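You operate a simulated robot arm through the tools that you are given. There is no shell and no other tool. Be economical: measure what you need, move in short steps, check, and stop when the job is done.

You run a simulated robot arm. Do the job below in one go: nothing can be reset, and whatever is moved stays where it is left.

TASK
New game: score markers back to 0 and the dial to round 1.

The check looks at the end state, three seconds after you hand in, the way a careful person would. Anything else that was tipped, shoved, dropped, spilled or broken makes it a failure.

THE ROBOT
A 7-joint arm with a four-finger gripper, fixed in place. Base frame: the origin is at the foot of the arm, x ahead of it, y to its left, z up. Units: m, degrees, N and s.
Its first joint turns from -69.0 to 172.0 degrees. Payload 3.67 kg.
The tool frame sits at the grasp point between the pads (the TCP): z along the fingers, y along the line on which they close. The tips reach 0.028 m beyond it. Largest opening 0.112 m; the body of the gripper starts 0.073 m behind the TCP.
Orientation is told as [roll, pitch, yaw] about the base's x, y, z axes, in that order, counted from this pose: with the fingers straight down and closing along the base's y, the tool's x points along the base's -x, its y along +y and its z along -z.

THE INTERFACE
- The arm moves only by the tool step_arm. Its argument "increments" is a list of rows, each an object of numbers (a shift or turn left out is 0, a gripper value left out holds the last): "x", "y", "z": the shift along the tool's x, y, z in m; "rx", "ry", "rz": the turn, a rotation vector about the tool's x, y, z in degrees; "grip": the finger opening in m, from 0 to 0.112. In form: [{"x": .., "y": .., "z": .., "rx": .., "ry": .., "rz": .., "grip": ..}, ...]. A call has 1 to 8 rows; each row is the pose to reach, as a shift and turn from the pose commanded when the call began, along the tool's axes at that moment. Each row takes 0.2 s and may step no farther than 0.05 m and 8.6 degrees from the row before; otherwise, or with a gripper value out of range, the whole call is refused. Where a pose cannot be reached the arm comes as near as it can. A force on the tool above 40 N (or 10 N above the force at the start of the call, whichever is more), or a blocked arm, ends the call early, and 0.2 s more pass. The fingers move at their own pace and stop on an object; they squeeze with about 25 N. The grip force told is the motor's: it shows also when the fingers shut on nothing. Time passes only in rows, and 0.2 s behind the last, so rows that repeat a pose let the fingers close. The reply holds the time, the measured pose of the TCP, the force on the tool along the base axes, the opening and the grip force, in the units named above and with some noise, with the torque about the TCP (base axes, N m) and any sound that the robot's microphone picked up, and new pictures: "show" is both (left out), scene, wrist or none.
- Cameras (640 x 400 px; columns grow to the right, rows downward): "scene" is fixed at [0.2145, -0.4966, 1.3163]; the picture's right is [-0.44, -0.90, 0.00], its down [-0.52, 0.25, -0.82] and it looks along [0.74, -0.36, -0.57] (base axes); focal length 322 px, centre (320, 200). "wrist" rides on the gripper at [0.06, -0.018, -0.104] in the tool frame; the picture's right is [0.29, 0.96, 0.00], its down [-0.80, 0.24, -0.55] and it looks along [-0.53, 0.16, 0.83] (tool axes); focal length 234 px, centre (320, 200). There is no depth. A picture from a camera that has moved, and an enlarged one, comes with that camera's place and axes in the base frame and with its lens. The place of the scene camera against the robot may be out by one fixed shift of up to 0.012 m in any direction.
- slide_trunk(by): slides the trunk up (or, below 0, down) by that many m; the arm rides with it, the base frame stays. It gives what a move gives, with no picture.
- close_up(camera, box): a new picture of the part [left, top, right, bottom] of that camera's present view, enlarged. The clock stands still meanwhile.
- finish_job(): hands the job in; it is judged then, once.

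Work in short steps. Places have to be worked out from the pictures, the camera data and where the tool is seen: move nearer, look again, correct. Check each grasp and each placing, and mend what went wrong. You have 120 turns and 200 pictures in all, those below and enlarged ones among them. Open the gripper and draw the arm clear of the work before you hand the job in, unless the task says otherwise; then end with one line.

The tools are called after "Call:" as name(argument=value, ...) on one line, values as JSON. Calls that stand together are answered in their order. step_arm: Moves the arm, as the interface text tells. Its arguments: {"type":"object","properties":{"increments":{"type":"array","items":{"type":"object","properties":{"x":{"type":"number"},"y":{"type":"number"},"z":{"type":"number"},"rx":{"type":"number"},"ry":{"type":"number"},"rz":{"type":"number"},"grip":{"type":"number"}}}},"show":{"type":"string","enum":["both","scene","wrist","none"]}},"required":["increments"]} The other tools are called the same way: slide_trunk (by) slides the trunk up or down; close_up (camera, box) takes an enlarged picture of a part of a camera's view; finish_job () hands the job in.

At the start:

```text
clock: 0.0
tool_pos: [0.4679, -0.5665, 1.1267]
ee_rot: [0.0, 0.0, -0.2]
contact_force: [0.5, -1.0, -0.1]
moment: [0.02, 0.0, 0.0]
width: 0.1122
finger_force: 0.1
trunk travel left (down, up): [-0.425, 0.415]
```

scene: 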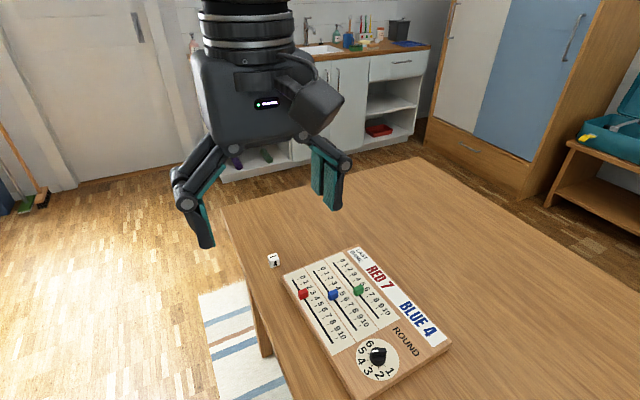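
wrist: 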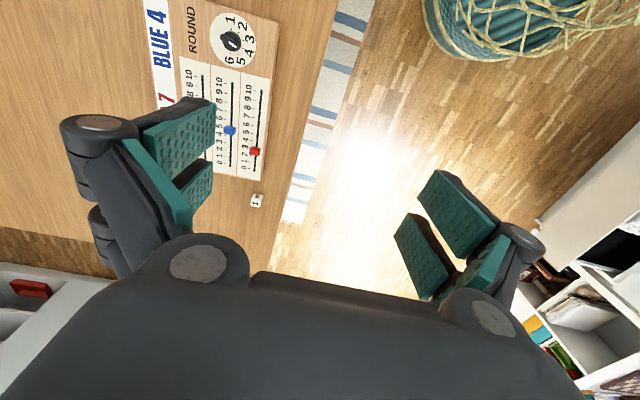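

The board lies on the table with three slider markers and a dial. I enlarge both views to read the scales and the dial.

Call:
close_up(camera="scene", box=[250, 230, 460, 400])

Call:
close_up(camera="wrist", box=[140, 0, 300, 220])

```text
2.35 times, centred on (355, 315) of scene
camera zoom: at [0.2145, -0.4966, 1.3163], right [-0.44, -0.9, 0.0], down [-0.52, 0.25, -0.82], along [0.74, -0.36, -0.57], focal length 757 px, centre (238, -71)
```

zoom: 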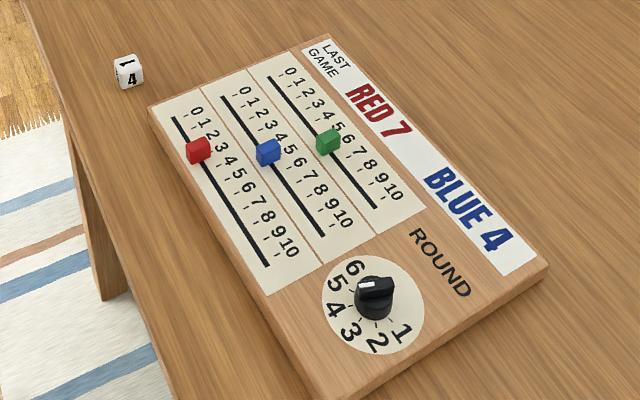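

```text
1.82 times, centred on (220, 110) of wrist
camera zoom: at [0.4075, -0.5825, 1.2306], right [-0.29, 0.96, 0.0], down [0.8, 0.24, 0.55], along [0.53, 0.16, -0.83], focal length 426 px, centre (502, 364)
```

zoom: 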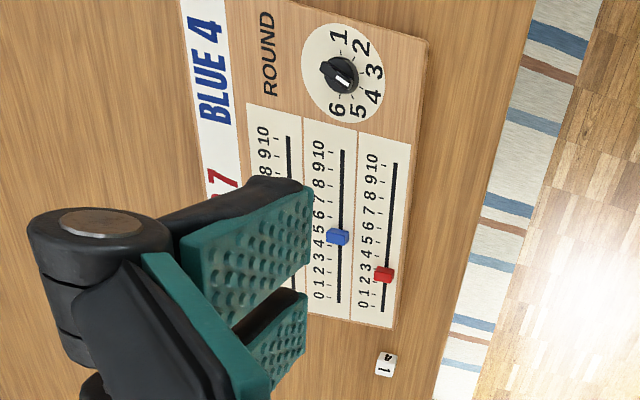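

Triangulating from both views, the red marker is near (0.61, -0.65, 0.79), and the slots run along base x with 0 at the far end. I close the fingers part way and move down and over for a better look.

Call:
step_arm(increments=[{"y": -0.03, "z": 0.03, "grip": 0.03}, {"y": -0.06, "z": 0.06}, {"y": -0.09, "z": 0.09}, {"y": -0.12, "z": 0.12}, {"y": -0.12, "z": 0.12}])

```text
clock: 1.2
tool_pos: [0.4684, -0.6855, 1.0078]
ee_rot: [0.1, 0.1, -0.1]
contact_force: [1.0, -0.7, 0.4]
moment: [-0.01, 0.0, -0.03]
width: 0.03
finger_force: 0.1
trunk travel left (down, up): [-0.425, 0.415]
camera wrist: at [0.4074, -0.7022, 1.111], right [-0.29, 0.96, 0.0], down [0.8, 0.24, 0.55], along [0.53, 0.16, -0.83], focal length 234 px, centre (320, 200)
```

scene: 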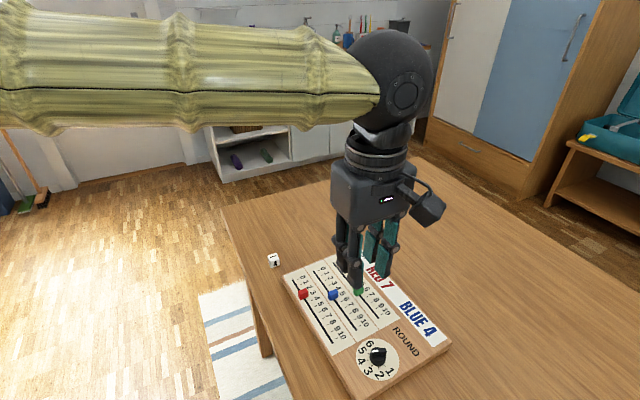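
wrist: 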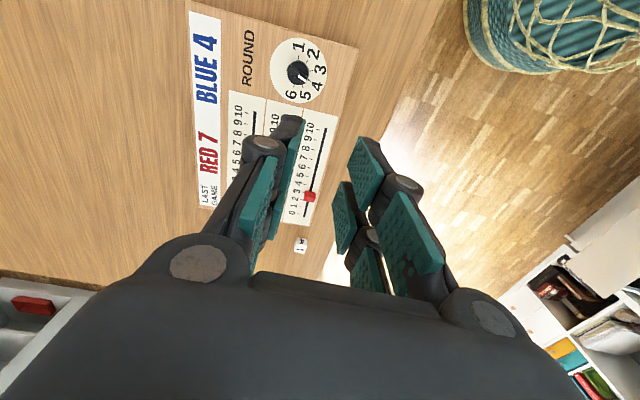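

The view is clear for red, blue is hidden behind the finger. I enlarge this view.

Call:
close_up(camera="wrist", box=[180, 10, 360, 260])

Call:
close_up(camera="scene", box=[275, 245, 405, 345])

Call:
close_up(camera="scene", box=[345, 325, 420, 390])

```text
1.60 times, centred on (270, 135) of wrist
camera zoom: at [0.4074, -0.7022, 1.111], right [-0.29, 0.96, 0.0], down [0.8, 0.24, 0.55], along [0.53, 0.16, -0.83], focal length 375 px, centre (400, 304)
```

zoom: 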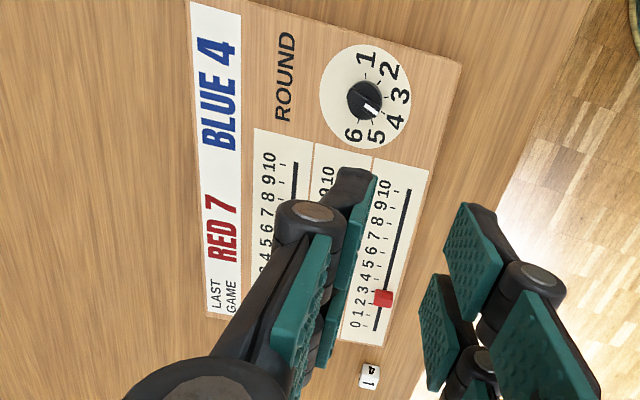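

```text
4.00 times, centred on (340, 295) of scene
camera zoom: at [0.2145, -0.4966, 1.3163], right [-0.44, -0.9, 0.0], down [-0.52, 0.25, -0.82], along [0.74, -0.36, -0.57], focal length 1287 px, centre (240, -180)
```

zoom: 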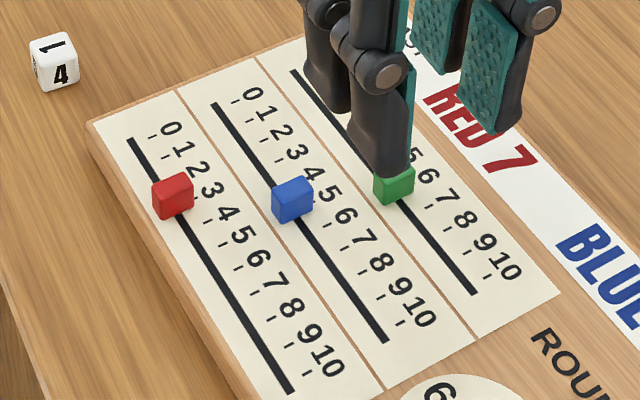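

```text
6.15 times, centred on (382, 358) of scene
camera zoom: at [0.2145, -0.4966, 1.3163], right [-0.44, -0.9, 0.0], down [-0.52, 0.25, -0.82], along [0.74, -0.36, -0.57], focal length 1980 px, centre (-65, -769)
```

zoom: 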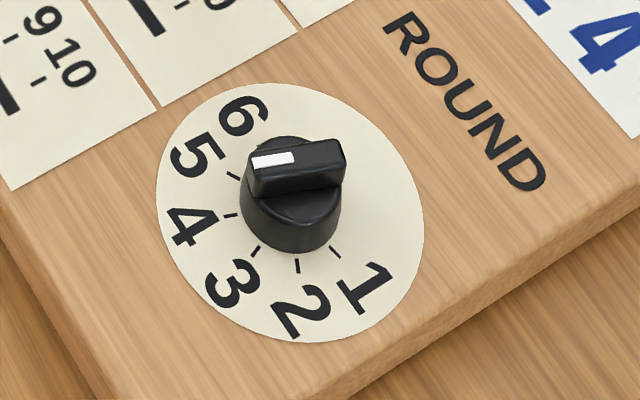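

The board top is about z 0.78, the red slot runs from about (0.664, -0.650) to (0.498, -0.660), and one step is about 16 mm. I go above the red marker near (0.612, -0.653), turned about 4° to line up with the slot.

Call:
step_arm(increments=[{"x": -0.035, "y": 0.008, "z": 0.025, "rz": -1, "grip": 0.045}, {"x": -0.07, "y": 0.016, "z": 0.05, "rz": -2}, {"x": -0.105, "y": 0.024, "z": 0.075, "rz": -3}, {"x": -0.1436, "y": 0.0325, "z": 0.1, "rz": -4}, {"x": -0.1436, "y": 0.0325, "z": 0.1, "rz": -4}])

Call:
close_up(camera="scene", box=[260, 220, 420, 345])

```text
clock: 2.4
tool_pos: [0.6109, -0.6539, 0.9081]
ee_rot: [0.0, 0.1, 3.8]
contact_force: [0.3, -1.2, 0.4]
moment: [-0.04, -0.02, 0.01]
width: 0.0451
finger_force: 0.2
trunk travel left (down, up): [-0.425, 0.415]
camera wrist: at [0.5531, -0.6751, 1.0111], right [-0.35, 0.94, 0.0], down [0.78, 0.29, 0.55], along [0.52, 0.2, -0.83], focal length 234 px, centre (320, 200)
```

scene: 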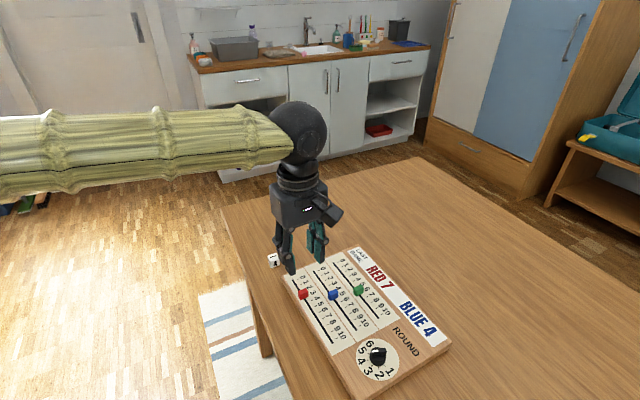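
wrist: 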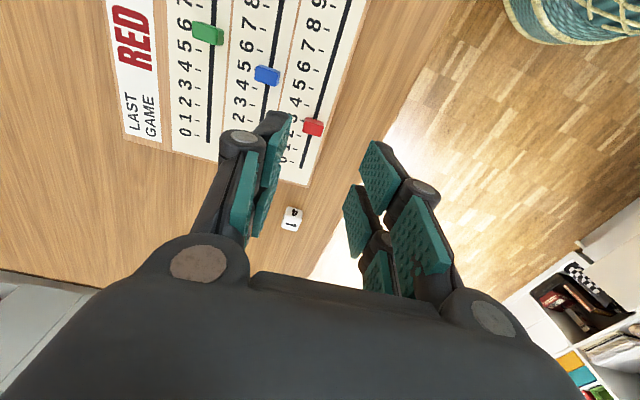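

```text
3.20 times, centred on (340, 282) of scene
camera zoom: at [0.2145, -0.4966, 1.3163], right [-0.44, -0.9, 0.0], down [-0.52, 0.25, -0.82], along [0.74, -0.36, -0.57], focal length 1030 px, centre (256, -64)
```

zoom: 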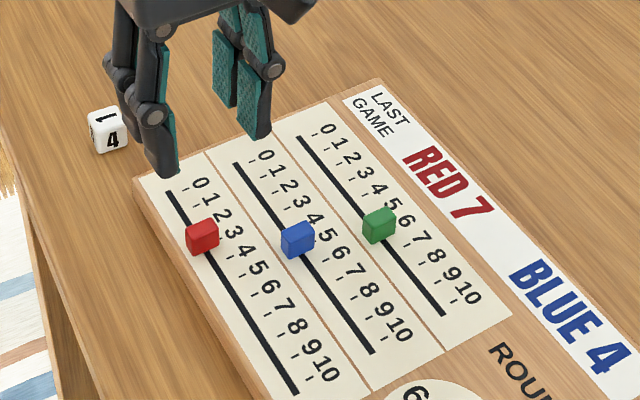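

Red is seen between the fingers, at about (0.615, -0.656). I enlarge the wrist view to measure the marker against the ticks.

Call:
close_up(camera="wrist", box=[160, 0, 360, 190])

```text
2.11 times, centred on (260, 95) of wrist
camera zoom: at [0.5531, -0.6751, 1.0111], right [-0.35, 0.94, 0.0], down [0.78, 0.29, 0.55], along [0.52, 0.2, -0.83], focal length 493 px, centre (446, 421)
```

zoom: 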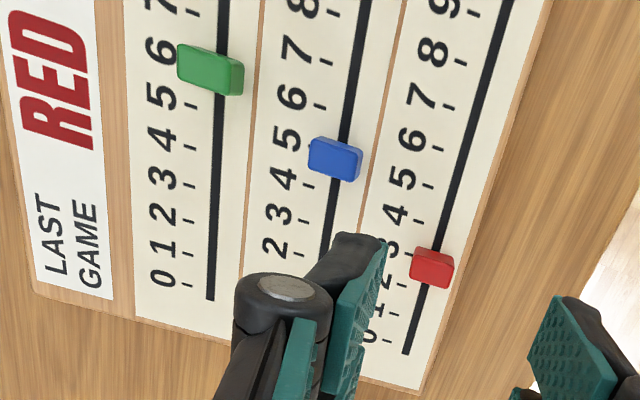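

The scales measure well here: step 15 mm, slot direction 4°, red tick 0 at about x 0.661, and red sitting about 3 steps from it at (0.6155, -0.656). I descend around it with a narrower opening, then check.

Call:
step_arm(increments=[{"x": -0.0045, "y": -0.0022, "z": 0.035, "grip": 0.04}, {"x": -0.0045, "y": -0.0022, "z": 0.065}, {"x": -0.0045, "y": -0.0022, "z": 0.087}, {"x": -0.0045, "y": -0.0022, "z": 0.087}])

Call:
close_up(camera="wrist", box=[220, 60, 420, 220])

Call:
close_up(camera="scene", box=[260, 240, 380, 320])

```text
clock: 3.4
tool_pos: [0.6167, -0.6553, 0.8195]
ee_rot: [0.1, -0.1, 3.9]
contact_force: [-0.2, -0.6, 0.2]
moment: [-0.02, 0.01, -0.01]
width: 0.0398
finger_force: 0.0
trunk travel left (down, up): [-0.425, 0.415]
camera wrist: at [0.5574, -0.6759, 0.9231], right [-0.35, 0.94, 0.0], down [0.78, 0.29, 0.55], along [0.52, 0.2, -0.83], focal length 234 px, centre (320, 200)
```

scene: 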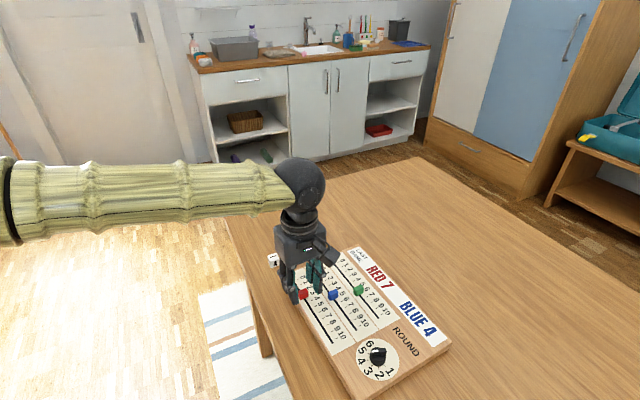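
wrist: 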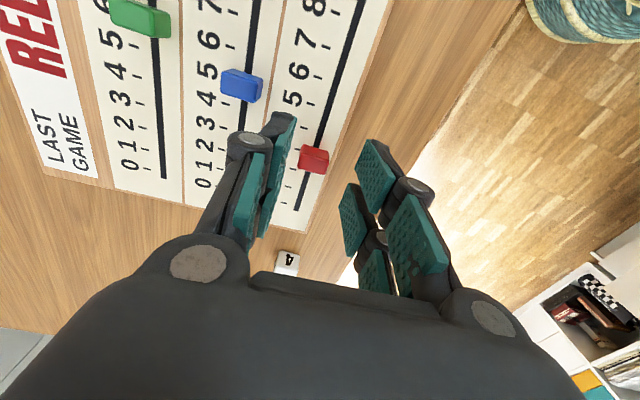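

```text
2.50 times, centred on (320, 140) of wrist
camera zoom: at [0.5574, -0.6759, 0.9231], right [-0.35, 0.94, 0.0], down [0.78, 0.29, 0.55], along [0.52, 0.2, -0.83], focal length 585 px, centre (320, 350)
```

zoom: 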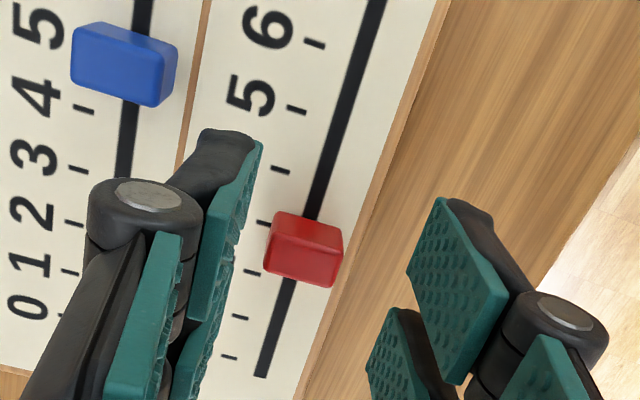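

```text
5.00 times, centred on (320, 280) of scene
camera zoom: at [0.2145, -0.4966, 1.3163], right [-0.44, -0.9, 0.0], down [-0.52, 0.25, -0.82], along [0.74, -0.36, -0.57], focal length 1609 px, centre (320, -200)
```

zoom: 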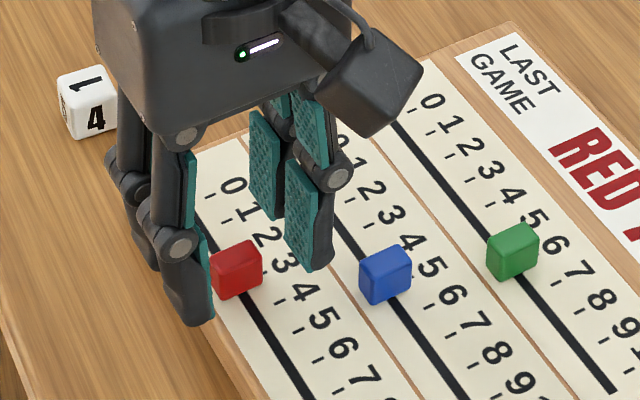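

Red's centre is about (0.615, -0.658), 2.5 mm to one side of the gripper axis. I correct this, go 6 mm lower and close.

Call:
step_arm(increments=[{"x": 0.001, "y": -0.0025, "z": 0.0, "grip": 0.04}, {"x": 0.001, "y": -0.0025, "z": 0.006}, {"x": 0.001, "y": -0.0025, "z": 0.006, "grip": 0.01}, {"x": 0.001, "y": -0.0025, "z": 0.006}, {"x": 0.001, "y": -0.0025, "z": 0.006}], show="wrist")

Call:
close_up(camera="scene", box=[260, 240, 380, 320])

```text
clock: 4.6
tool_pos: [0.6151, -0.6571, 0.8126]
ee_rot: [0.2, 0.0, 4.0]
contact_force: [-1.3, -0.3, 0.6]
moment: [-0.01, 0.0, -0.02]
width: 0.0096
finger_force: 0.1
trunk travel left (down, up): [-0.425, 0.415]
camera wrist: at [0.5563, -0.6786, 0.9172], right [-0.35, 0.94, 0.0], down [0.78, 0.29, 0.55], along [0.52, 0.2, -0.83], focal length 234 px, centre (320, 200)
```

wrist: 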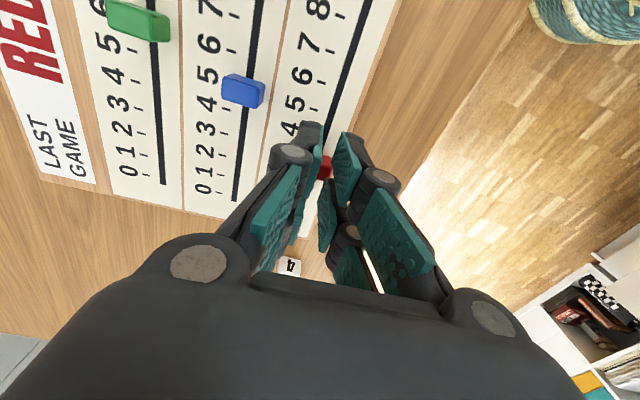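

```text
5.00 times, centred on (320, 280) of scene
camera zoom: at [0.2145, -0.4966, 1.3163], right [-0.44, -0.9, 0.0], down [-0.52, 0.25, -0.82], along [0.74, -0.36, -0.57], focal length 1609 px, centre (320, -200)
```

zoom: 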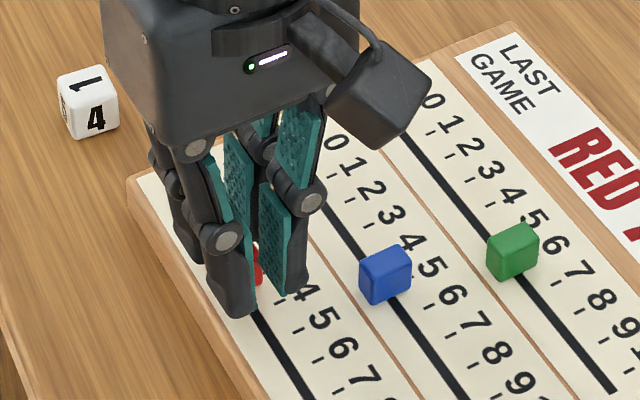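

The fingers reached the 10 mm setpoint without force, so they are above the marker and the board is lower than I assumed. Comparing the tick spacing from two heights gives a board top of about z 0.769 and a step of 15.7 mm. I open, correct, and go lower before closing again.

Call:
step_arm(increments=[{"z": -0.004, "grip": 0.04}, {"x": -0.0045, "y": 0.001, "z": -0.004}, {"x": -0.0045, "y": 0.001, "z": 0.005}, {"x": -0.0045, "y": 0.001, "z": 0.01}, {"x": -0.0045, "y": 0.001, "z": 0.01}], show="none")

Call:
close_up(camera="wrist", box=[220, 60, 420, 220])

Call:
close_up(camera="scene", box=[260, 240, 380, 320])

```text
clock: 5.8
tool_pos: [0.6202, -0.6557, 0.8035]
ee_rot: [0.2, 0.1, 3.9]
contact_force: [0.6, -0.3, -0.6]
moment: [0.03, 0.04, 0.03]
width: 0.0401
finger_force: 0.0
trunk travel left (down, up): [-0.425, 0.415]
```

```text
2.50 times, centred on (320, 140) of wrist
camera zoom: at [0.5604, -0.677, 0.907], right [-0.35, 0.94, 0.0], down [0.78, 0.29, 0.55], along [0.52, 0.2, -0.83], focal length 585 px, centre (320, 350)
```

zoom: 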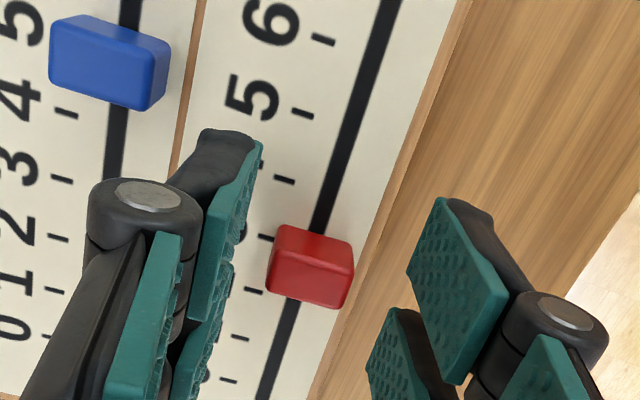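

```text
5.00 times, centred on (320, 280) of scene
camera zoom: at [0.2145, -0.4966, 1.3163], right [-0.44, -0.9, 0.0], down [-0.52, 0.25, -0.82], along [0.74, -0.36, -0.57], focal length 1609 px, centre (320, -200)
```

zoom: 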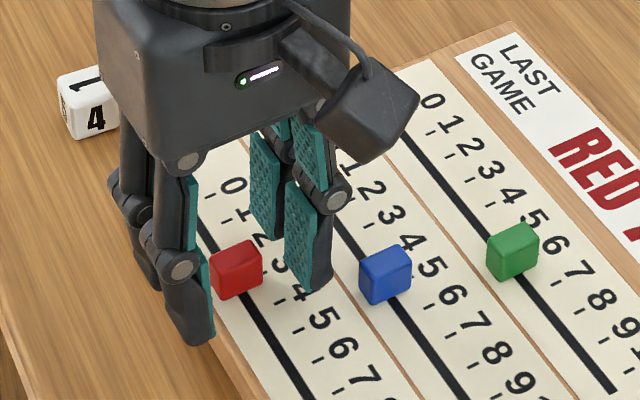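

The fingers now straddle red with tips near z 0.7755. I close gently here.

Call:
step_arm(increments=[{"grip": 0.01}, {"z": 0}, {"z": 0}], show="none")

Call:
close_up(camera="wrist", box=[220, 60, 420, 220])

```text
clock: 6.6
tool_pos: [0.6195, -0.657, 0.8027]
ee_rot: [0.2, 0.0, 3.9]
contact_force: [0.9, -4.4, 2.0]
moment: [-0.11, -0.03, -0.04]
width: 0.0187
finger_force: 24.9
trunk travel left (down, up): [-0.425, 0.415]
```

```text
2.50 times, centred on (320, 140) of wrist
camera zoom: at [0.5602, -0.6773, 0.9071], right [-0.35, 0.94, 0.0], down [0.78, 0.29, 0.55], along [0.52, 0.2, -0.83], focal length 585 px, centre (320, 350)
```

zoom: 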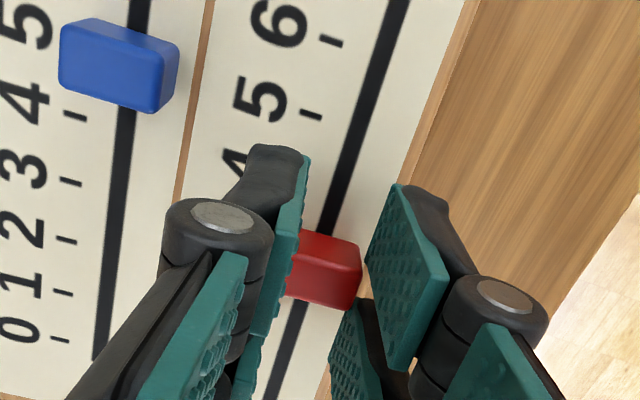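

Red is gripped (18.7 mm, 25 N). I slide it 24 mm along the slot first and watch the forces.

Call:
step_arm(increments=[{"x": 0, "y": -0.001}, {"x": -0.008, "y": -0.001}, {"x": -0.016, "y": -0.001}, {"x": -0.024, "y": -0.001}], show="none")

Call:
close_up(camera="scene", box=[260, 240, 380, 320])

Call:
close_up(camera="wrist", box=[220, 60, 420, 220])

```text
clock: 7.6
tool_pos: [0.644, -0.6554, 0.8036]
ee_rot: [0.1, 0.0, 3.8]
contact_force: [0.2, 1.9, 0.2]
moment: [0.0, 0.37, -0.05]
width: 0.0188
finger_force: 24.9
trunk travel left (down, up): [-0.425, 0.415]
```

```text
5.00 times, centred on (320, 280) of scene
camera zoom: at [0.2145, -0.4966, 1.3163], right [-0.44, -0.9, 0.0], down [-0.52, 0.25, -0.82], along [0.74, -0.36, -0.57], focal length 1609 px, centre (320, -200)
```

zoom: 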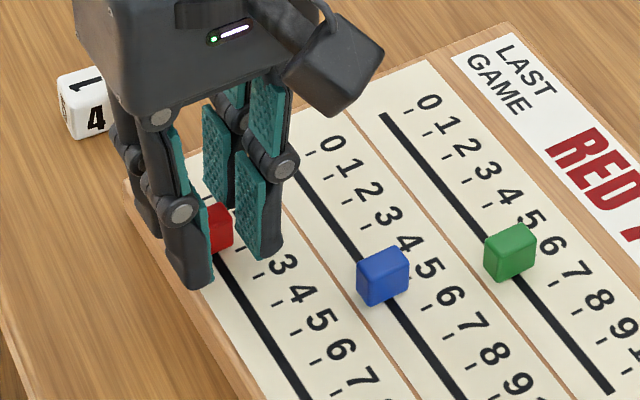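

```text
2.50 times, centred on (320, 140) of wrist
camera zoom: at [0.5843, -0.6762, 0.9072], right [-0.35, 0.94, 0.0], down [0.78, 0.29, 0.55], along [0.52, 0.2, -0.83], focal length 585 px, centre (320, 350)
```

zoom: 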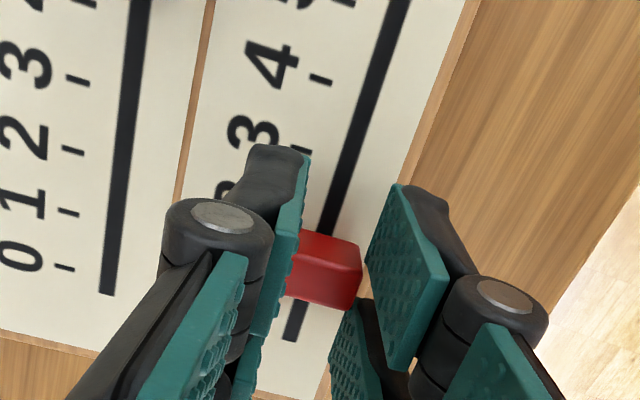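

Red slides well; the board crept by about 1 mm at most. I continue 19 mm, just short of my estimate of 0, then measure.

Call:
step_arm(increments=[{"x": -0.007}, {"x": -0.014}, {"x": -0.02}, {"x": -0.02}], show="none")

Call:
close_up(camera="scene", box=[260, 240, 380, 320])

Call:
close_up(camera="wrist", box=[220, 60, 420, 220])

```text
clock: 8.6
tool_pos: [0.6632, -0.6534, 0.8032]
ee_rot: [0.1, -0.1, 4.0]
contact_force: [0.2, -3.5, -0.3]
moment: [-0.1, -0.03, -0.03]
width: 0.0189
finger_force: 25.3
trunk travel left (down, up): [-0.425, 0.415]
```

```text
5.00 times, centred on (320, 280) of scene
camera zoom: at [0.2145, -0.4966, 1.3163], right [-0.44, -0.9, 0.0], down [-0.52, 0.25, -0.82], along [0.74, -0.36, -0.57], focal length 1609 px, centre (320, -200)
```

zoom: 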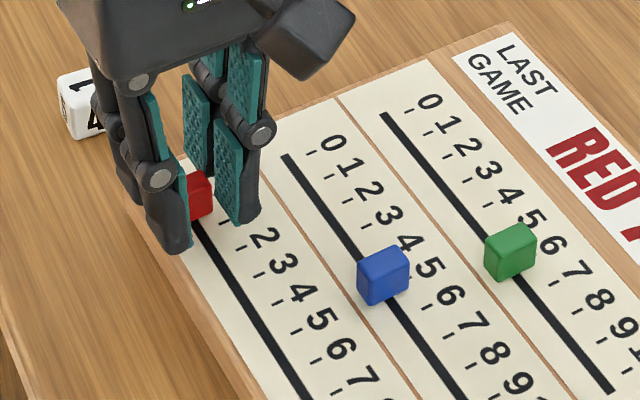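

```text
2.50 times, centred on (320, 140) of wrist
camera zoom: at [0.6043, -0.6752, 0.9072], right [-0.35, 0.94, 0.0], down [0.78, 0.29, 0.55], along [0.52, 0.2, -0.83], focal length 585 px, centre (320, 350)
```

zoom: 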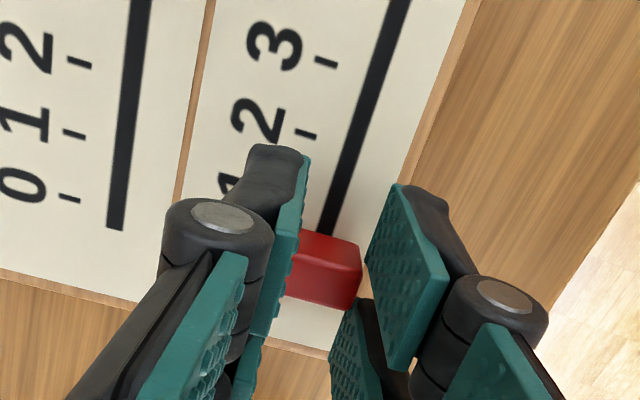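

Red seems within a millimetre or two of 0. I relieve the side load, open, rise and measure.

Call:
step_arm(increments=[{"y": -0.0008}, {"y": -0.0008, "grip": 0.04}, {"y": -0.0008, "grip": 0.04}, {"y": -0.0008, "z": -0.04}, {"y": -0.0008, "z": -0.08}, {"x": 0.04, "y": -0.0008, "z": -0.1}, {"x": 0.04, "y": -0.0008, "z": -0.1}], show="none")

Call:
close_up(camera="scene", box=[260, 240, 380, 320])

Call:
close_up(camera="wrist", box=[160, 0, 380, 200])

```text
clock: 10.2
tool_pos: [0.6248, -0.6583, 0.9041]
ee_rot: [0.1, -0.1, 3.8]
contact_force: [0.2, -0.3, -0.2]
moment: [-0.03, 0.0, -0.04]
width: 0.0403
finger_force: 0.1
trunk travel left (down, up): [-0.425, 0.415]
```

```text
5.00 times, centred on (320, 280) of scene
camera zoom: at [0.2145, -0.4966, 1.3163], right [-0.44, -0.9, 0.0], down [-0.52, 0.25, -0.82], along [0.74, -0.36, -0.57], focal length 1609 px, centre (320, -200)
```

zoom: 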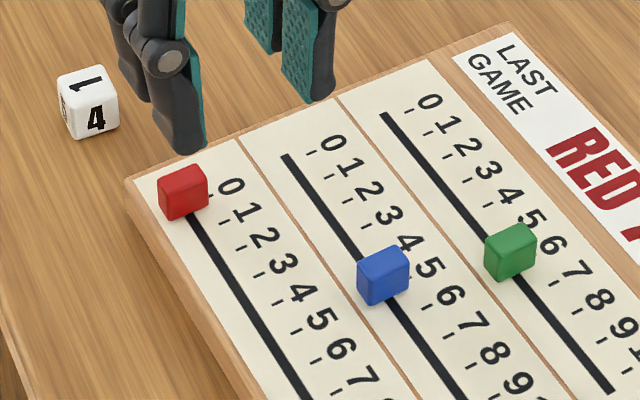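

```text
2.00 times, centred on (270, 100) of wrist
camera zoom: at [0.5655, -0.68, 1.0078], right [-0.35, 0.94, 0.0], down [0.78, 0.29, 0.55], along [0.52, 0.2, -0.83], focal length 468 px, centre (420, 400)
```

zoom: 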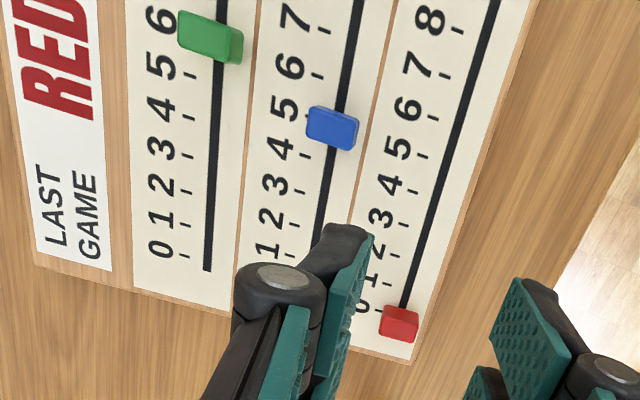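

Red sits on 0. Blue reads 5 at about (0.591, -0.708), green reads 6 at about (0.579, -0.760). Blue next: I move above it and partly down.

Call:
step_arm(increments=[{"x": 0.0187, "y": -0.0238, "z": 0.0}, {"x": 0.0373, "y": -0.0476, "z": 0.0}, {"x": 0.0373, "y": -0.0476, "z": 0.04}, {"x": 0.0373, "y": -0.0476, "z": 0.07}, {"x": 0.0373, "y": -0.0476, "z": 0.07}], show="none")

Call:
close_up(camera="wrist", box=[180, 40, 420, 220])

Call:
close_up(camera="scene", box=[280, 240, 400, 320])

```text
clock: 11.4
tool_pos: [0.5885, -0.7079, 0.8325]
ee_rot: [0.1, 0.0, 3.8]
contact_force: [0.5, 0.1, 0.2]
moment: [0.0, 0.01, 0.01]
width: 0.0403
finger_force: 0.0
trunk travel left (down, up): [-0.425, 0.415]
```

```text
2.22 times, centred on (300, 130) of wrist
camera zoom: at [0.5309, -0.7291, 0.9367], right [-0.35, 0.94, 0.0], down [0.78, 0.29, 0.55], along [0.52, 0.2, -0.83], focal length 520 px, centre (364, 356)
```

zoom: 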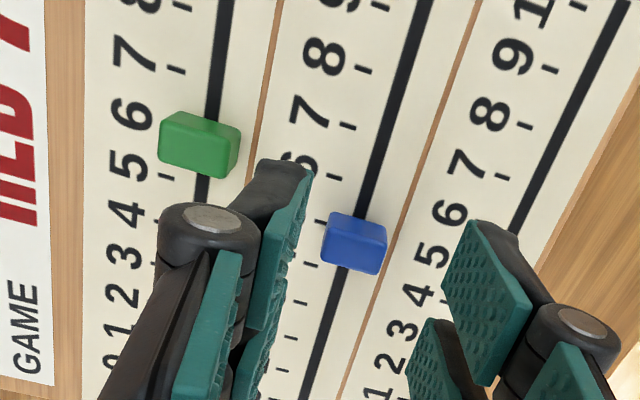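

```text
5.00 times, centred on (340, 280) of scene
camera zoom: at [0.2145, -0.4966, 1.3163], right [-0.44, -0.9, 0.0], down [-0.52, 0.25, -0.82], along [0.74, -0.36, -0.57], focal length 1609 px, centre (220, -200)
```

zoom: 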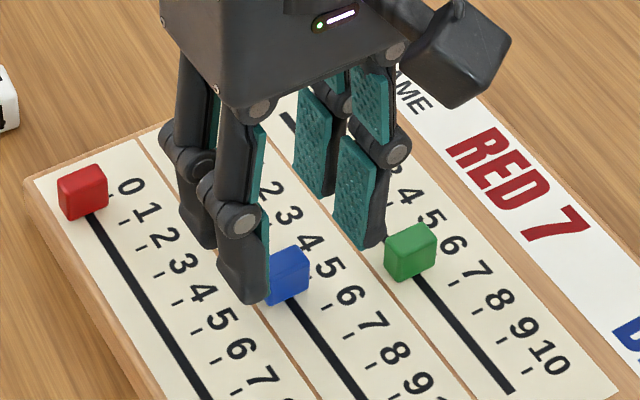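

Blue's centre is (0.591, -0.7087), so I shift 2.5 mm forward, go down to the same height as with red, and close.

Call:
step_arm(increments=[{"x": -0.0024, "y": -0.0009, "z": 0.015}, {"x": -0.0024, "y": -0.0009, "z": 0.0295}, {"x": -0.0024, "y": -0.0009, "z": 0.0295}, {"x": -0.0024, "y": -0.0009, "z": 0.0295, "grip": 0.012}, {"x": -0.0024, "y": -0.0009, "z": 0.0295}, {"x": -0.0024, "y": -0.0009, "z": 0.0295}], show="none")

Call:
close_up(camera="scene", box=[280, 240, 400, 320])

```text
clock: 12.8
tool_pos: [0.592, -0.7096, 0.8041]
ee_rot: [0.1, 0.0, 3.9]
contact_force: [0.1, -6.1, 3.0]
moment: [-0.15, -0.07, 0.0]
width: 0.0191
finger_force: 25.1
trunk travel left (down, up): [-0.425, 0.415]
```

```text
5.00 times, centred on (340, 280) of scene
camera zoom: at [0.2145, -0.4966, 1.3163], right [-0.44, -0.9, 0.0], down [-0.52, 0.25, -0.82], along [0.74, -0.36, -0.57], focal length 1609 px, centre (220, -200)
```

zoom: 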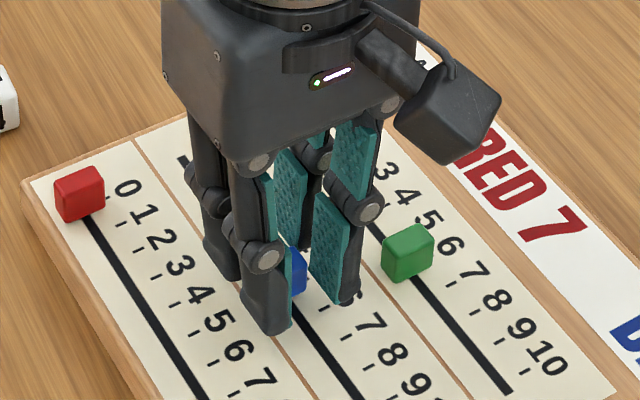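

Blue is gripped. The board crept about 2 mm sideways because the marker was off centre, so I relieve the side load first and then slide 56 mm along the slot.

Call:
step_arm(increments=[{"y": -0.0015}, {"x": -0.008, "y": -0.0016}, {"x": -0.016, "y": -0.0017}, {"x": -0.024, "y": -0.0018}, {"x": -0.032, "y": -0.0019}, {"x": -0.04, "y": -0.002}, {"x": -0.048, "y": -0.0021}, {"x": -0.056, "y": -0.0022}], show="none")

Call:
close_up(camera="scene", box=[280, 240, 400, 320])

```text
clock: 14.6
tool_pos: [0.6483, -0.7072, 0.8049]
ee_rot: [0.1, 0.0, 3.8]
contact_force: [0.4, 1.9, 0.1]
moment: [0.01, 0.22, 0.05]
width: 0.0192
finger_force: 24.7
trunk travel left (down, up): [-0.425, 0.415]
```

```text
5.00 times, centred on (340, 280) of scene
camera zoom: at [0.2145, -0.4966, 1.3163], right [-0.44, -0.9, 0.0], down [-0.52, 0.25, -0.82], along [0.74, -0.36, -0.57], focal length 1609 px, centre (220, -200)
```

zoom: 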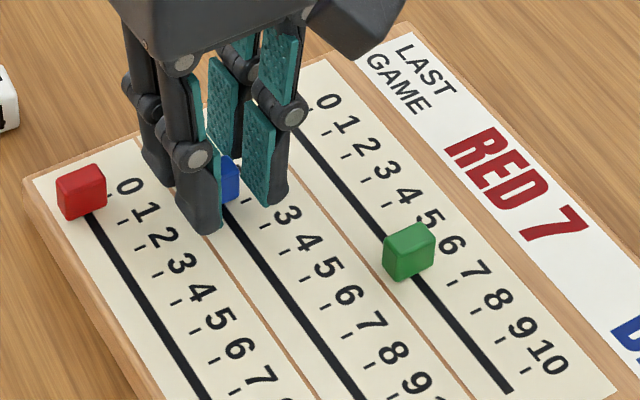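

Blue is at about 1.4 now with little side load. I continue 21 mm.

Call:
step_arm(increments=[{"x": -0.007}, {"x": -0.014, "y": -0.0002}, {"x": -0.021, "y": -0.0003}, {"x": -0.021, "y": -0.0003}], show="none")

Call:
close_up(camera="scene", box=[280, 240, 400, 320])

Call:
close_up(camera="wrist", box=[220, 60, 420, 220])

```text
clock: 15.6
tool_pos: [0.6678, -0.7057, 0.8036]
ee_rot: [0.1, 0.1, 4.0]
contact_force: [-0.2, -1.0, 0.9]
moment: [-0.04, -0.01, 0.04]
width: 0.0189
finger_force: 24.9
trunk travel left (down, up): [-0.425, 0.415]
```

```text
5.00 times, centred on (340, 280) of scene
camera zoom: at [0.2145, -0.4966, 1.3163], right [-0.44, -0.9, 0.0], down [-0.52, 0.25, -0.82], along [0.74, -0.36, -0.57], focal length 1609 px, centre (220, -200)
```

zoom: 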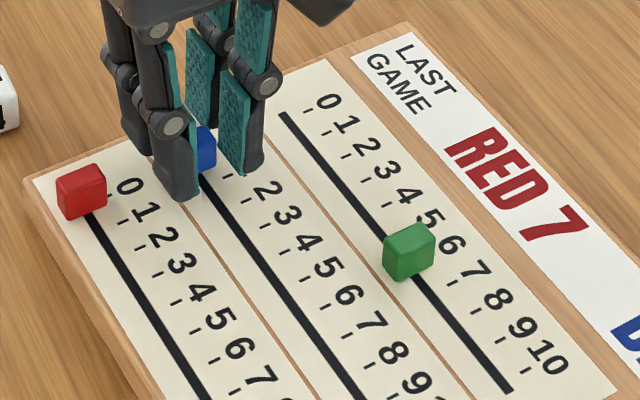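

```text
2.50 times, centred on (320, 140) of wrist
camera zoom: at [0.6097, -0.7266, 0.9077], right [-0.35, 0.94, 0.0], down [0.78, 0.29, 0.55], along [0.52, 0.2, -0.83], focal length 585 px, centre (320, 350)
```

zoom: 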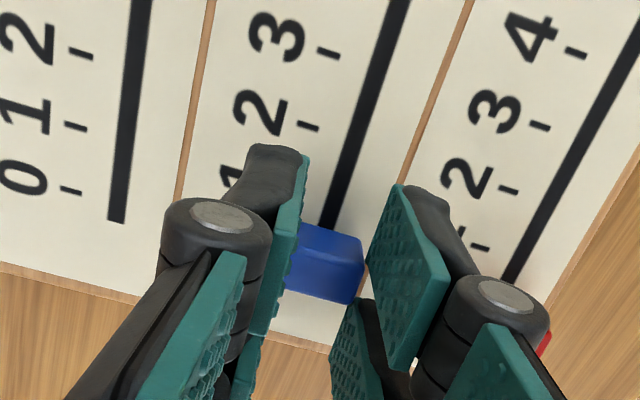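

The picture matches the red one at its final place. I release, rise and check.

Call:
step_arm(increments=[{"grip": 0.036}, {"grip": 0.036}, {"z": -0.04}, {"z": -0.08}, {"x": 0.04, "z": -0.1}, {"x": 0.04, "z": -0.1}], show="none")

Call:
close_up(camera="scene", box=[280, 250, 340, 290])

Call:
close_up(camera="wrist", box=[180, 0, 400, 200])

```text
clock: 17.0
tool_pos: [0.6277, -0.7092, 0.9028]
ee_rot: [0.1, 0.0, 3.9]
contact_force: [0.0, -0.1, -0.2]
moment: [0.02, 0.02, 0.0]
width: 0.0361
finger_force: 0.1
trunk travel left (down, up): [-0.425, 0.415]
```

```text
10.00 times, centred on (310, 270) of scene
camera zoom: at [0.2145, -0.4966, 1.3163], right [-0.44, -0.9, 0.0], down [-0.52, 0.25, -0.82], along [0.74, -0.36, -0.57], focal length 3218 px, centre (420, -500)
```

zoom: 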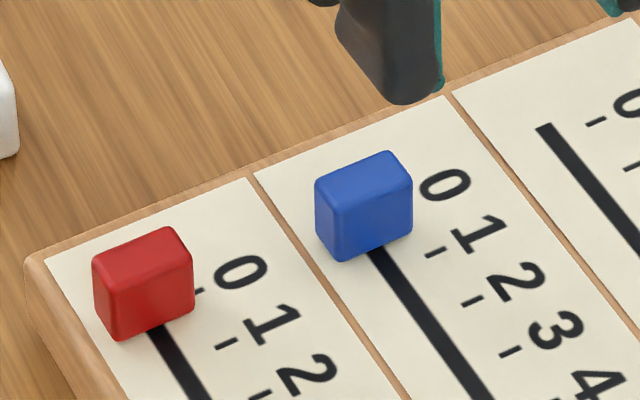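

```text
2.00 times, centred on (290, 100) of wrist
camera zoom: at [0.5701, -0.7302, 1.0068], right [-0.35, 0.94, 0.0], down [0.78, 0.29, 0.55], along [0.52, 0.2, -0.83], focal length 468 px, centre (380, 400)
```

zoom: 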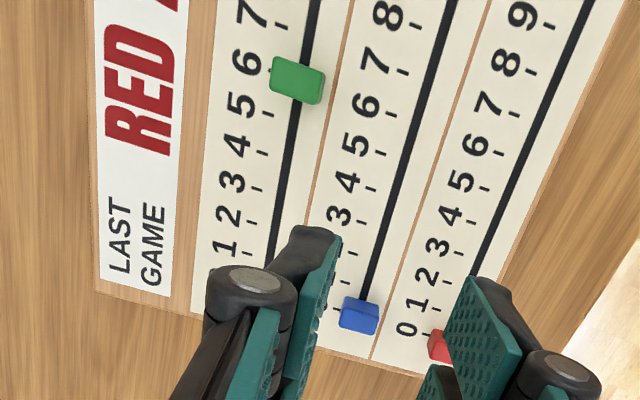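

Measured against tick 1, red sits right on 0, but blue is about 0.3 step (4.5 mm) short. I go back down on blue, re-grip, and move it 4.5 mm further.

Call:
step_arm(increments=[{"x": -0.04, "z": 0.02}, {"x": -0.04, "z": 0.06}, {"x": -0.04, "z": 0.1}, {"x": -0.04, "z": 0.1, "grip": 0.012}, {"x": -0.04, "z": 0.1}, {"x": -0.0423, "z": 0.1}, {"x": -0.0447, "z": 0.1}, {"x": -0.0447, "z": 0.1}], show="none")

Call:
close_up(camera="scene", box=[280, 250, 340, 290])

```text
clock: 18.8
tool_pos: [0.6731, -0.7059, 0.8014]
ee_rot: [0.1, 0.1, 3.9]
contact_force: [-1.2, -0.6, -0.7]
moment: [-0.05, -0.38, -0.02]
width: 0.0186
finger_force: 24.8
trunk travel left (down, up): [-0.425, 0.415]
```

```text
10.00 times, centred on (310, 270) of scene
camera zoom: at [0.2145, -0.4966, 1.3163], right [-0.44, -0.9, 0.0], down [-0.52, 0.25, -0.82], along [0.74, -0.36, -0.57], focal length 3218 px, centre (420, -500)
```

zoom: 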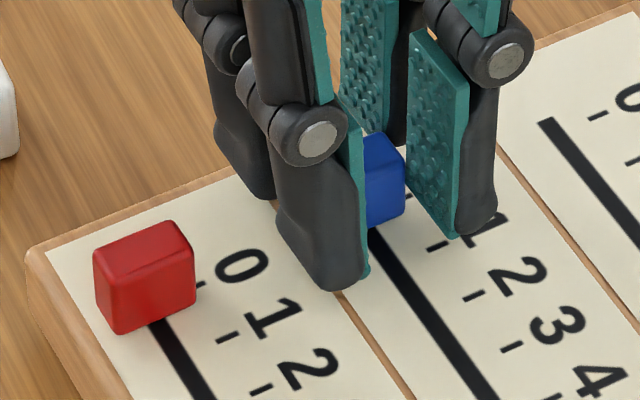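

Now blue looks level with red. I release, rise and measure again.

Call:
step_arm(increments=[{"x": 0.0003, "grip": 0.036}, {"grip": 0.036}, {"z": -0.04}, {"z": -0.08}, {"x": 0.04, "z": -0.1}, {"x": 0.04, "z": -0.1}], show="none")

Call:
close_up(camera="scene", box=[280, 250, 340, 290])

Call:
close_up(camera="wrist", box=[180, 0, 400, 200])

```text
clock: 20.2
tool_pos: [0.6341, -0.7092, 0.9018]
ee_rot: [0.1, 0.1, 3.9]
contact_force: [0.0, 1.0, -0.6]
moment: [0.05, 0.0, 0.01]
width: 0.0362
finger_force: 0.0
trunk travel left (down, up): [-0.425, 0.415]
```

```text
10.00 times, centred on (310, 270) of scene
camera zoom: at [0.2145, -0.4966, 1.3163], right [-0.44, -0.9, 0.0], down [-0.52, 0.25, -0.82], along [0.74, -0.36, -0.57], focal length 3218 px, centre (420, -500)
```

zoom: 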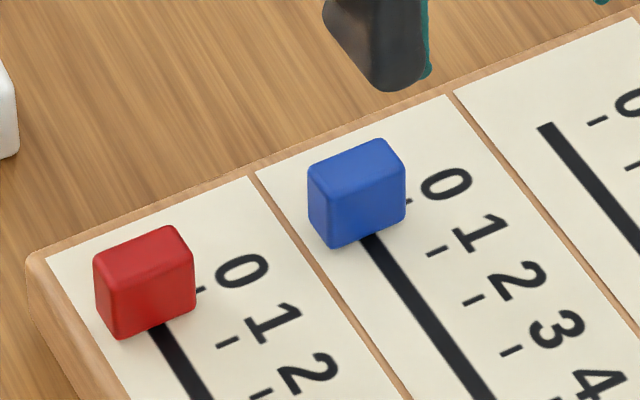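

```text
2.00 times, centred on (290, 100) of wrist
camera zoom: at [0.5744, -0.7296, 1.0066], right [-0.35, 0.94, 0.0], down [0.78, 0.29, 0.55], along [0.52, 0.2, -0.83], focal length 468 px, centre (380, 400)
```

zoom: 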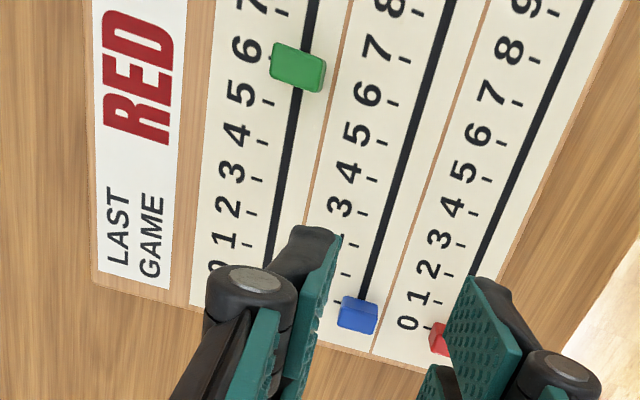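

Blue's tick 0 now shows at its edge just as red's does, so blue is done. Green's end position is at about 1.01 m radius, so I tilt the fingers 15° forward (about the closing axis) and hover over green near (0.584, -0.7615).

Call:
step_arm(increments=[{"x": 0.02, "y": -0.016, "ry": -5}, {"x": 0.04, "y": -0.032, "ry": -10}, {"x": 0.0594, "y": -0.0481, "z": 0.0, "ry": -15}, {"x": 0.0594, "y": -0.0481, "z": 0.03, "ry": -15}, {"x": 0.0594, "y": -0.0481, "z": 0.055, "ry": -15}, {"x": 0.0594, "y": -0.0481, "z": 0.055, "ry": -15}], show="none")

Call:
close_up(camera="wrist", box=[180, 40, 420, 220])

Call:
close_up(camera="scene", box=[300, 240, 420, 320])

```text
clock: 21.6
tool_pos: [0.5763, -0.7598, 0.848]
ee_rot: [0.1, -15.1, 3.7]
contact_force: [-0.2, 0.3, -0.3]
moment: [0.0, 0.04, 0.0]
width: 0.0358
finger_force: 0.2
trunk travel left (down, up): [-0.425, 0.415]
```

```text
2.22 times, centred on (300, 130) of wrist
camera zoom: at [0.4928, -0.7832, 0.9333], right [-0.34, 0.94, -0.07], down [0.61, 0.28, 0.74], along [0.72, 0.21, -0.67], focal length 520 px, centre (364, 356)
```

zoom: 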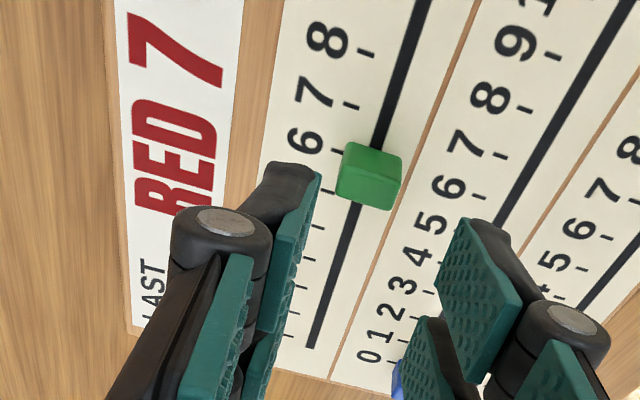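

```text
5.00 times, centred on (360, 280) of scene
camera zoom: at [0.2145, -0.4966, 1.3163], right [-0.44, -0.9, 0.0], down [-0.52, 0.25, -0.82], along [0.74, -0.36, -0.57], focal length 1609 px, centre (120, -200)
```

zoom: 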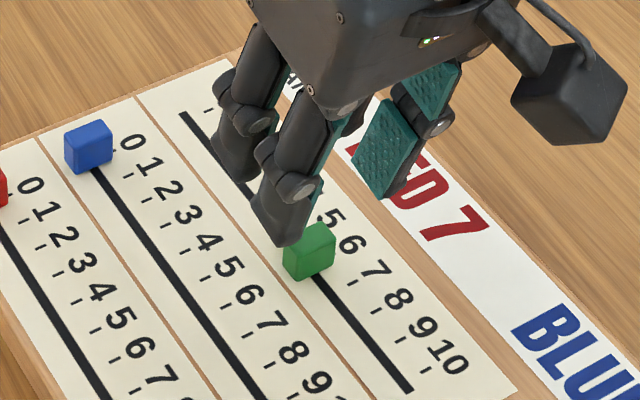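

Green's centre is about (0.581, -0.7615). With the tilt accounted for, I lower straight down in base terms to TCP height 0.804 and close.

Call:
step_arm(increments=[{"x": 0.0064, "y": -0.0014, "z": 0.021}, {"x": 0.0128, "y": -0.0014, "z": 0.0421}, {"x": 0.0128, "y": -0.0014, "z": 0.0421}], show="none")

Call:
close_up(camera="scene", box=[300, 240, 420, 320])

Call:
close_up(camera="wrist", box=[220, 60, 420, 220])

```text
clock: 22.4
tool_pos: [0.576, -0.7616, 0.8044]
ee_rot: [0.2, -15.0, 3.9]
contact_force: [-0.7, 0.1, -0.8]
moment: [0.0, 0.0, 0.01]
width: 0.0358
finger_force: 0.1
trunk travel left (down, up): [-0.425, 0.415]
```

```text
5.00 times, centred on (360, 280) of scene
camera zoom: at [0.2145, -0.4966, 1.3163], right [-0.44, -0.9, 0.0], down [-0.52, 0.25, -0.82], along [0.74, -0.36, -0.57], focal length 1609 px, centre (120, -200)
```

zoom: 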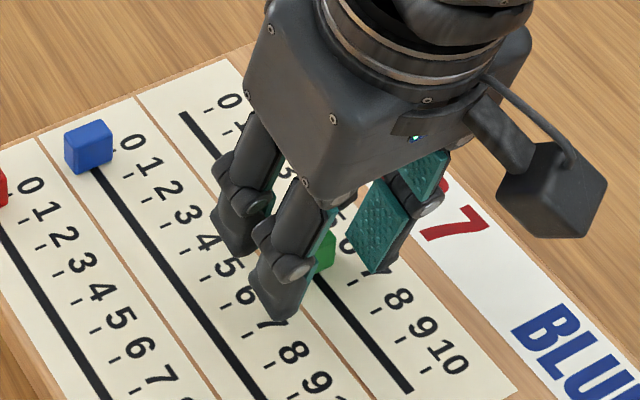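

```text
2.50 times, centred on (320, 140) of wrist
camera zoom: at [0.492, -0.7841, 0.8892], right [-0.34, 0.94, -0.07], down [0.61, 0.28, 0.74], along [0.72, 0.21, -0.67], focal length 585 px, centre (320, 350)
```

zoom: 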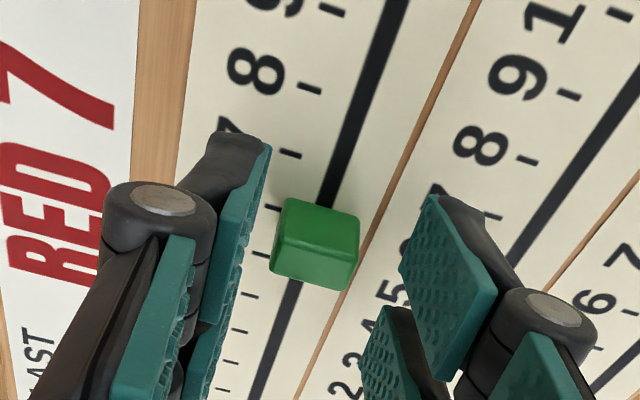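

Green is in the gap, slightly toward the -y finger. I shift 1.5 mm that way and close.

Call:
step_arm(increments=[{"y": -0.0015}, {"y": -0.0015, "grip": 0.012}, {"y": -0.0015}, {"y": -0.0015}], show="none")

Call:
close_up(camera="scene", box=[300, 240, 420, 320])

```text
clock: 23.4
tool_pos: [0.5753, -0.7637, 0.8052]
ee_rot: [0.1, -15.0, 3.7]
contact_force: [0.4, -1.4, -0.4]
moment: [0.0, 0.02, -0.03]
width: 0.0183
finger_force: 25.1
trunk travel left (down, up): [-0.425, 0.415]
```

```text
5.00 times, centred on (360, 280) of scene
camera zoom: at [0.2145, -0.4966, 1.3163], right [-0.44, -0.9, 0.0], down [-0.52, 0.25, -0.82], along [0.74, -0.36, -0.57], focal length 1609 px, centre (120, -200)
```

zoom: 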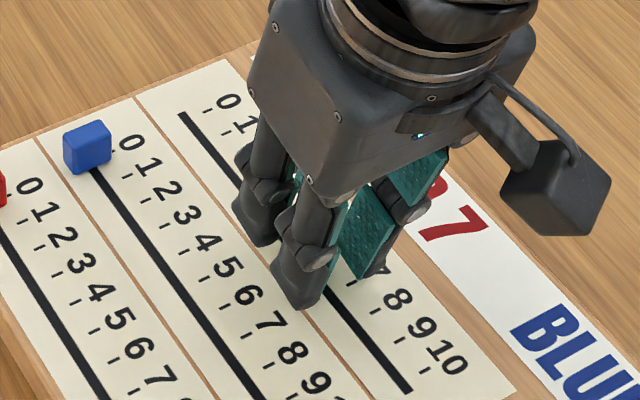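

Gripped with almost no side load. I slide 49 mm horizontally along the slot, splitting the motion over the tilted tool axes.

Call:
step_arm(increments=[{"x": -0.00676, "z": 0.00181, "y": -0.0001}, {"x": -0.01352, "z": 0.00362, "y": -0.0002}, {"x": -0.02028, "z": 0.00543, "y": -0.0003}, {"x": -0.02704, "z": 0.00725, "y": -0.0004}, {"x": -0.0338, "z": 0.00906, "y": -0.0005}, {"x": -0.04056, "z": 0.01087, "y": -0.0006}, {"x": -0.04733, "z": 0.01268, "y": -0.0007}], show="none")

Call:
close_up(camera="scene", box=[280, 230, 400, 310])

```text
clock: 25.0
tool_pos: [0.6248, -0.7593, 0.805]
ee_rot: [0.2, -15.0, 3.8]
contact_force: [0.0, 1.1, -0.2]
moment: [0.06, 0.1, -0.01]
width: 0.0189
finger_force: 25.1
trunk travel left (down, up): [-0.425, 0.415]
```

```text
5.00 times, centred on (340, 270) of scene
camera zoom: at [0.2145, -0.4966, 1.3163], right [-0.44, -0.9, 0.0], down [-0.52, 0.25, -0.82], along [0.74, -0.36, -0.57], focal length 1609 px, centre (220, -150)
```

zoom: 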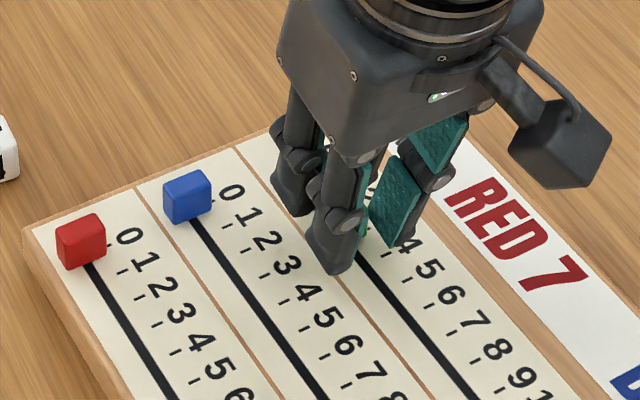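

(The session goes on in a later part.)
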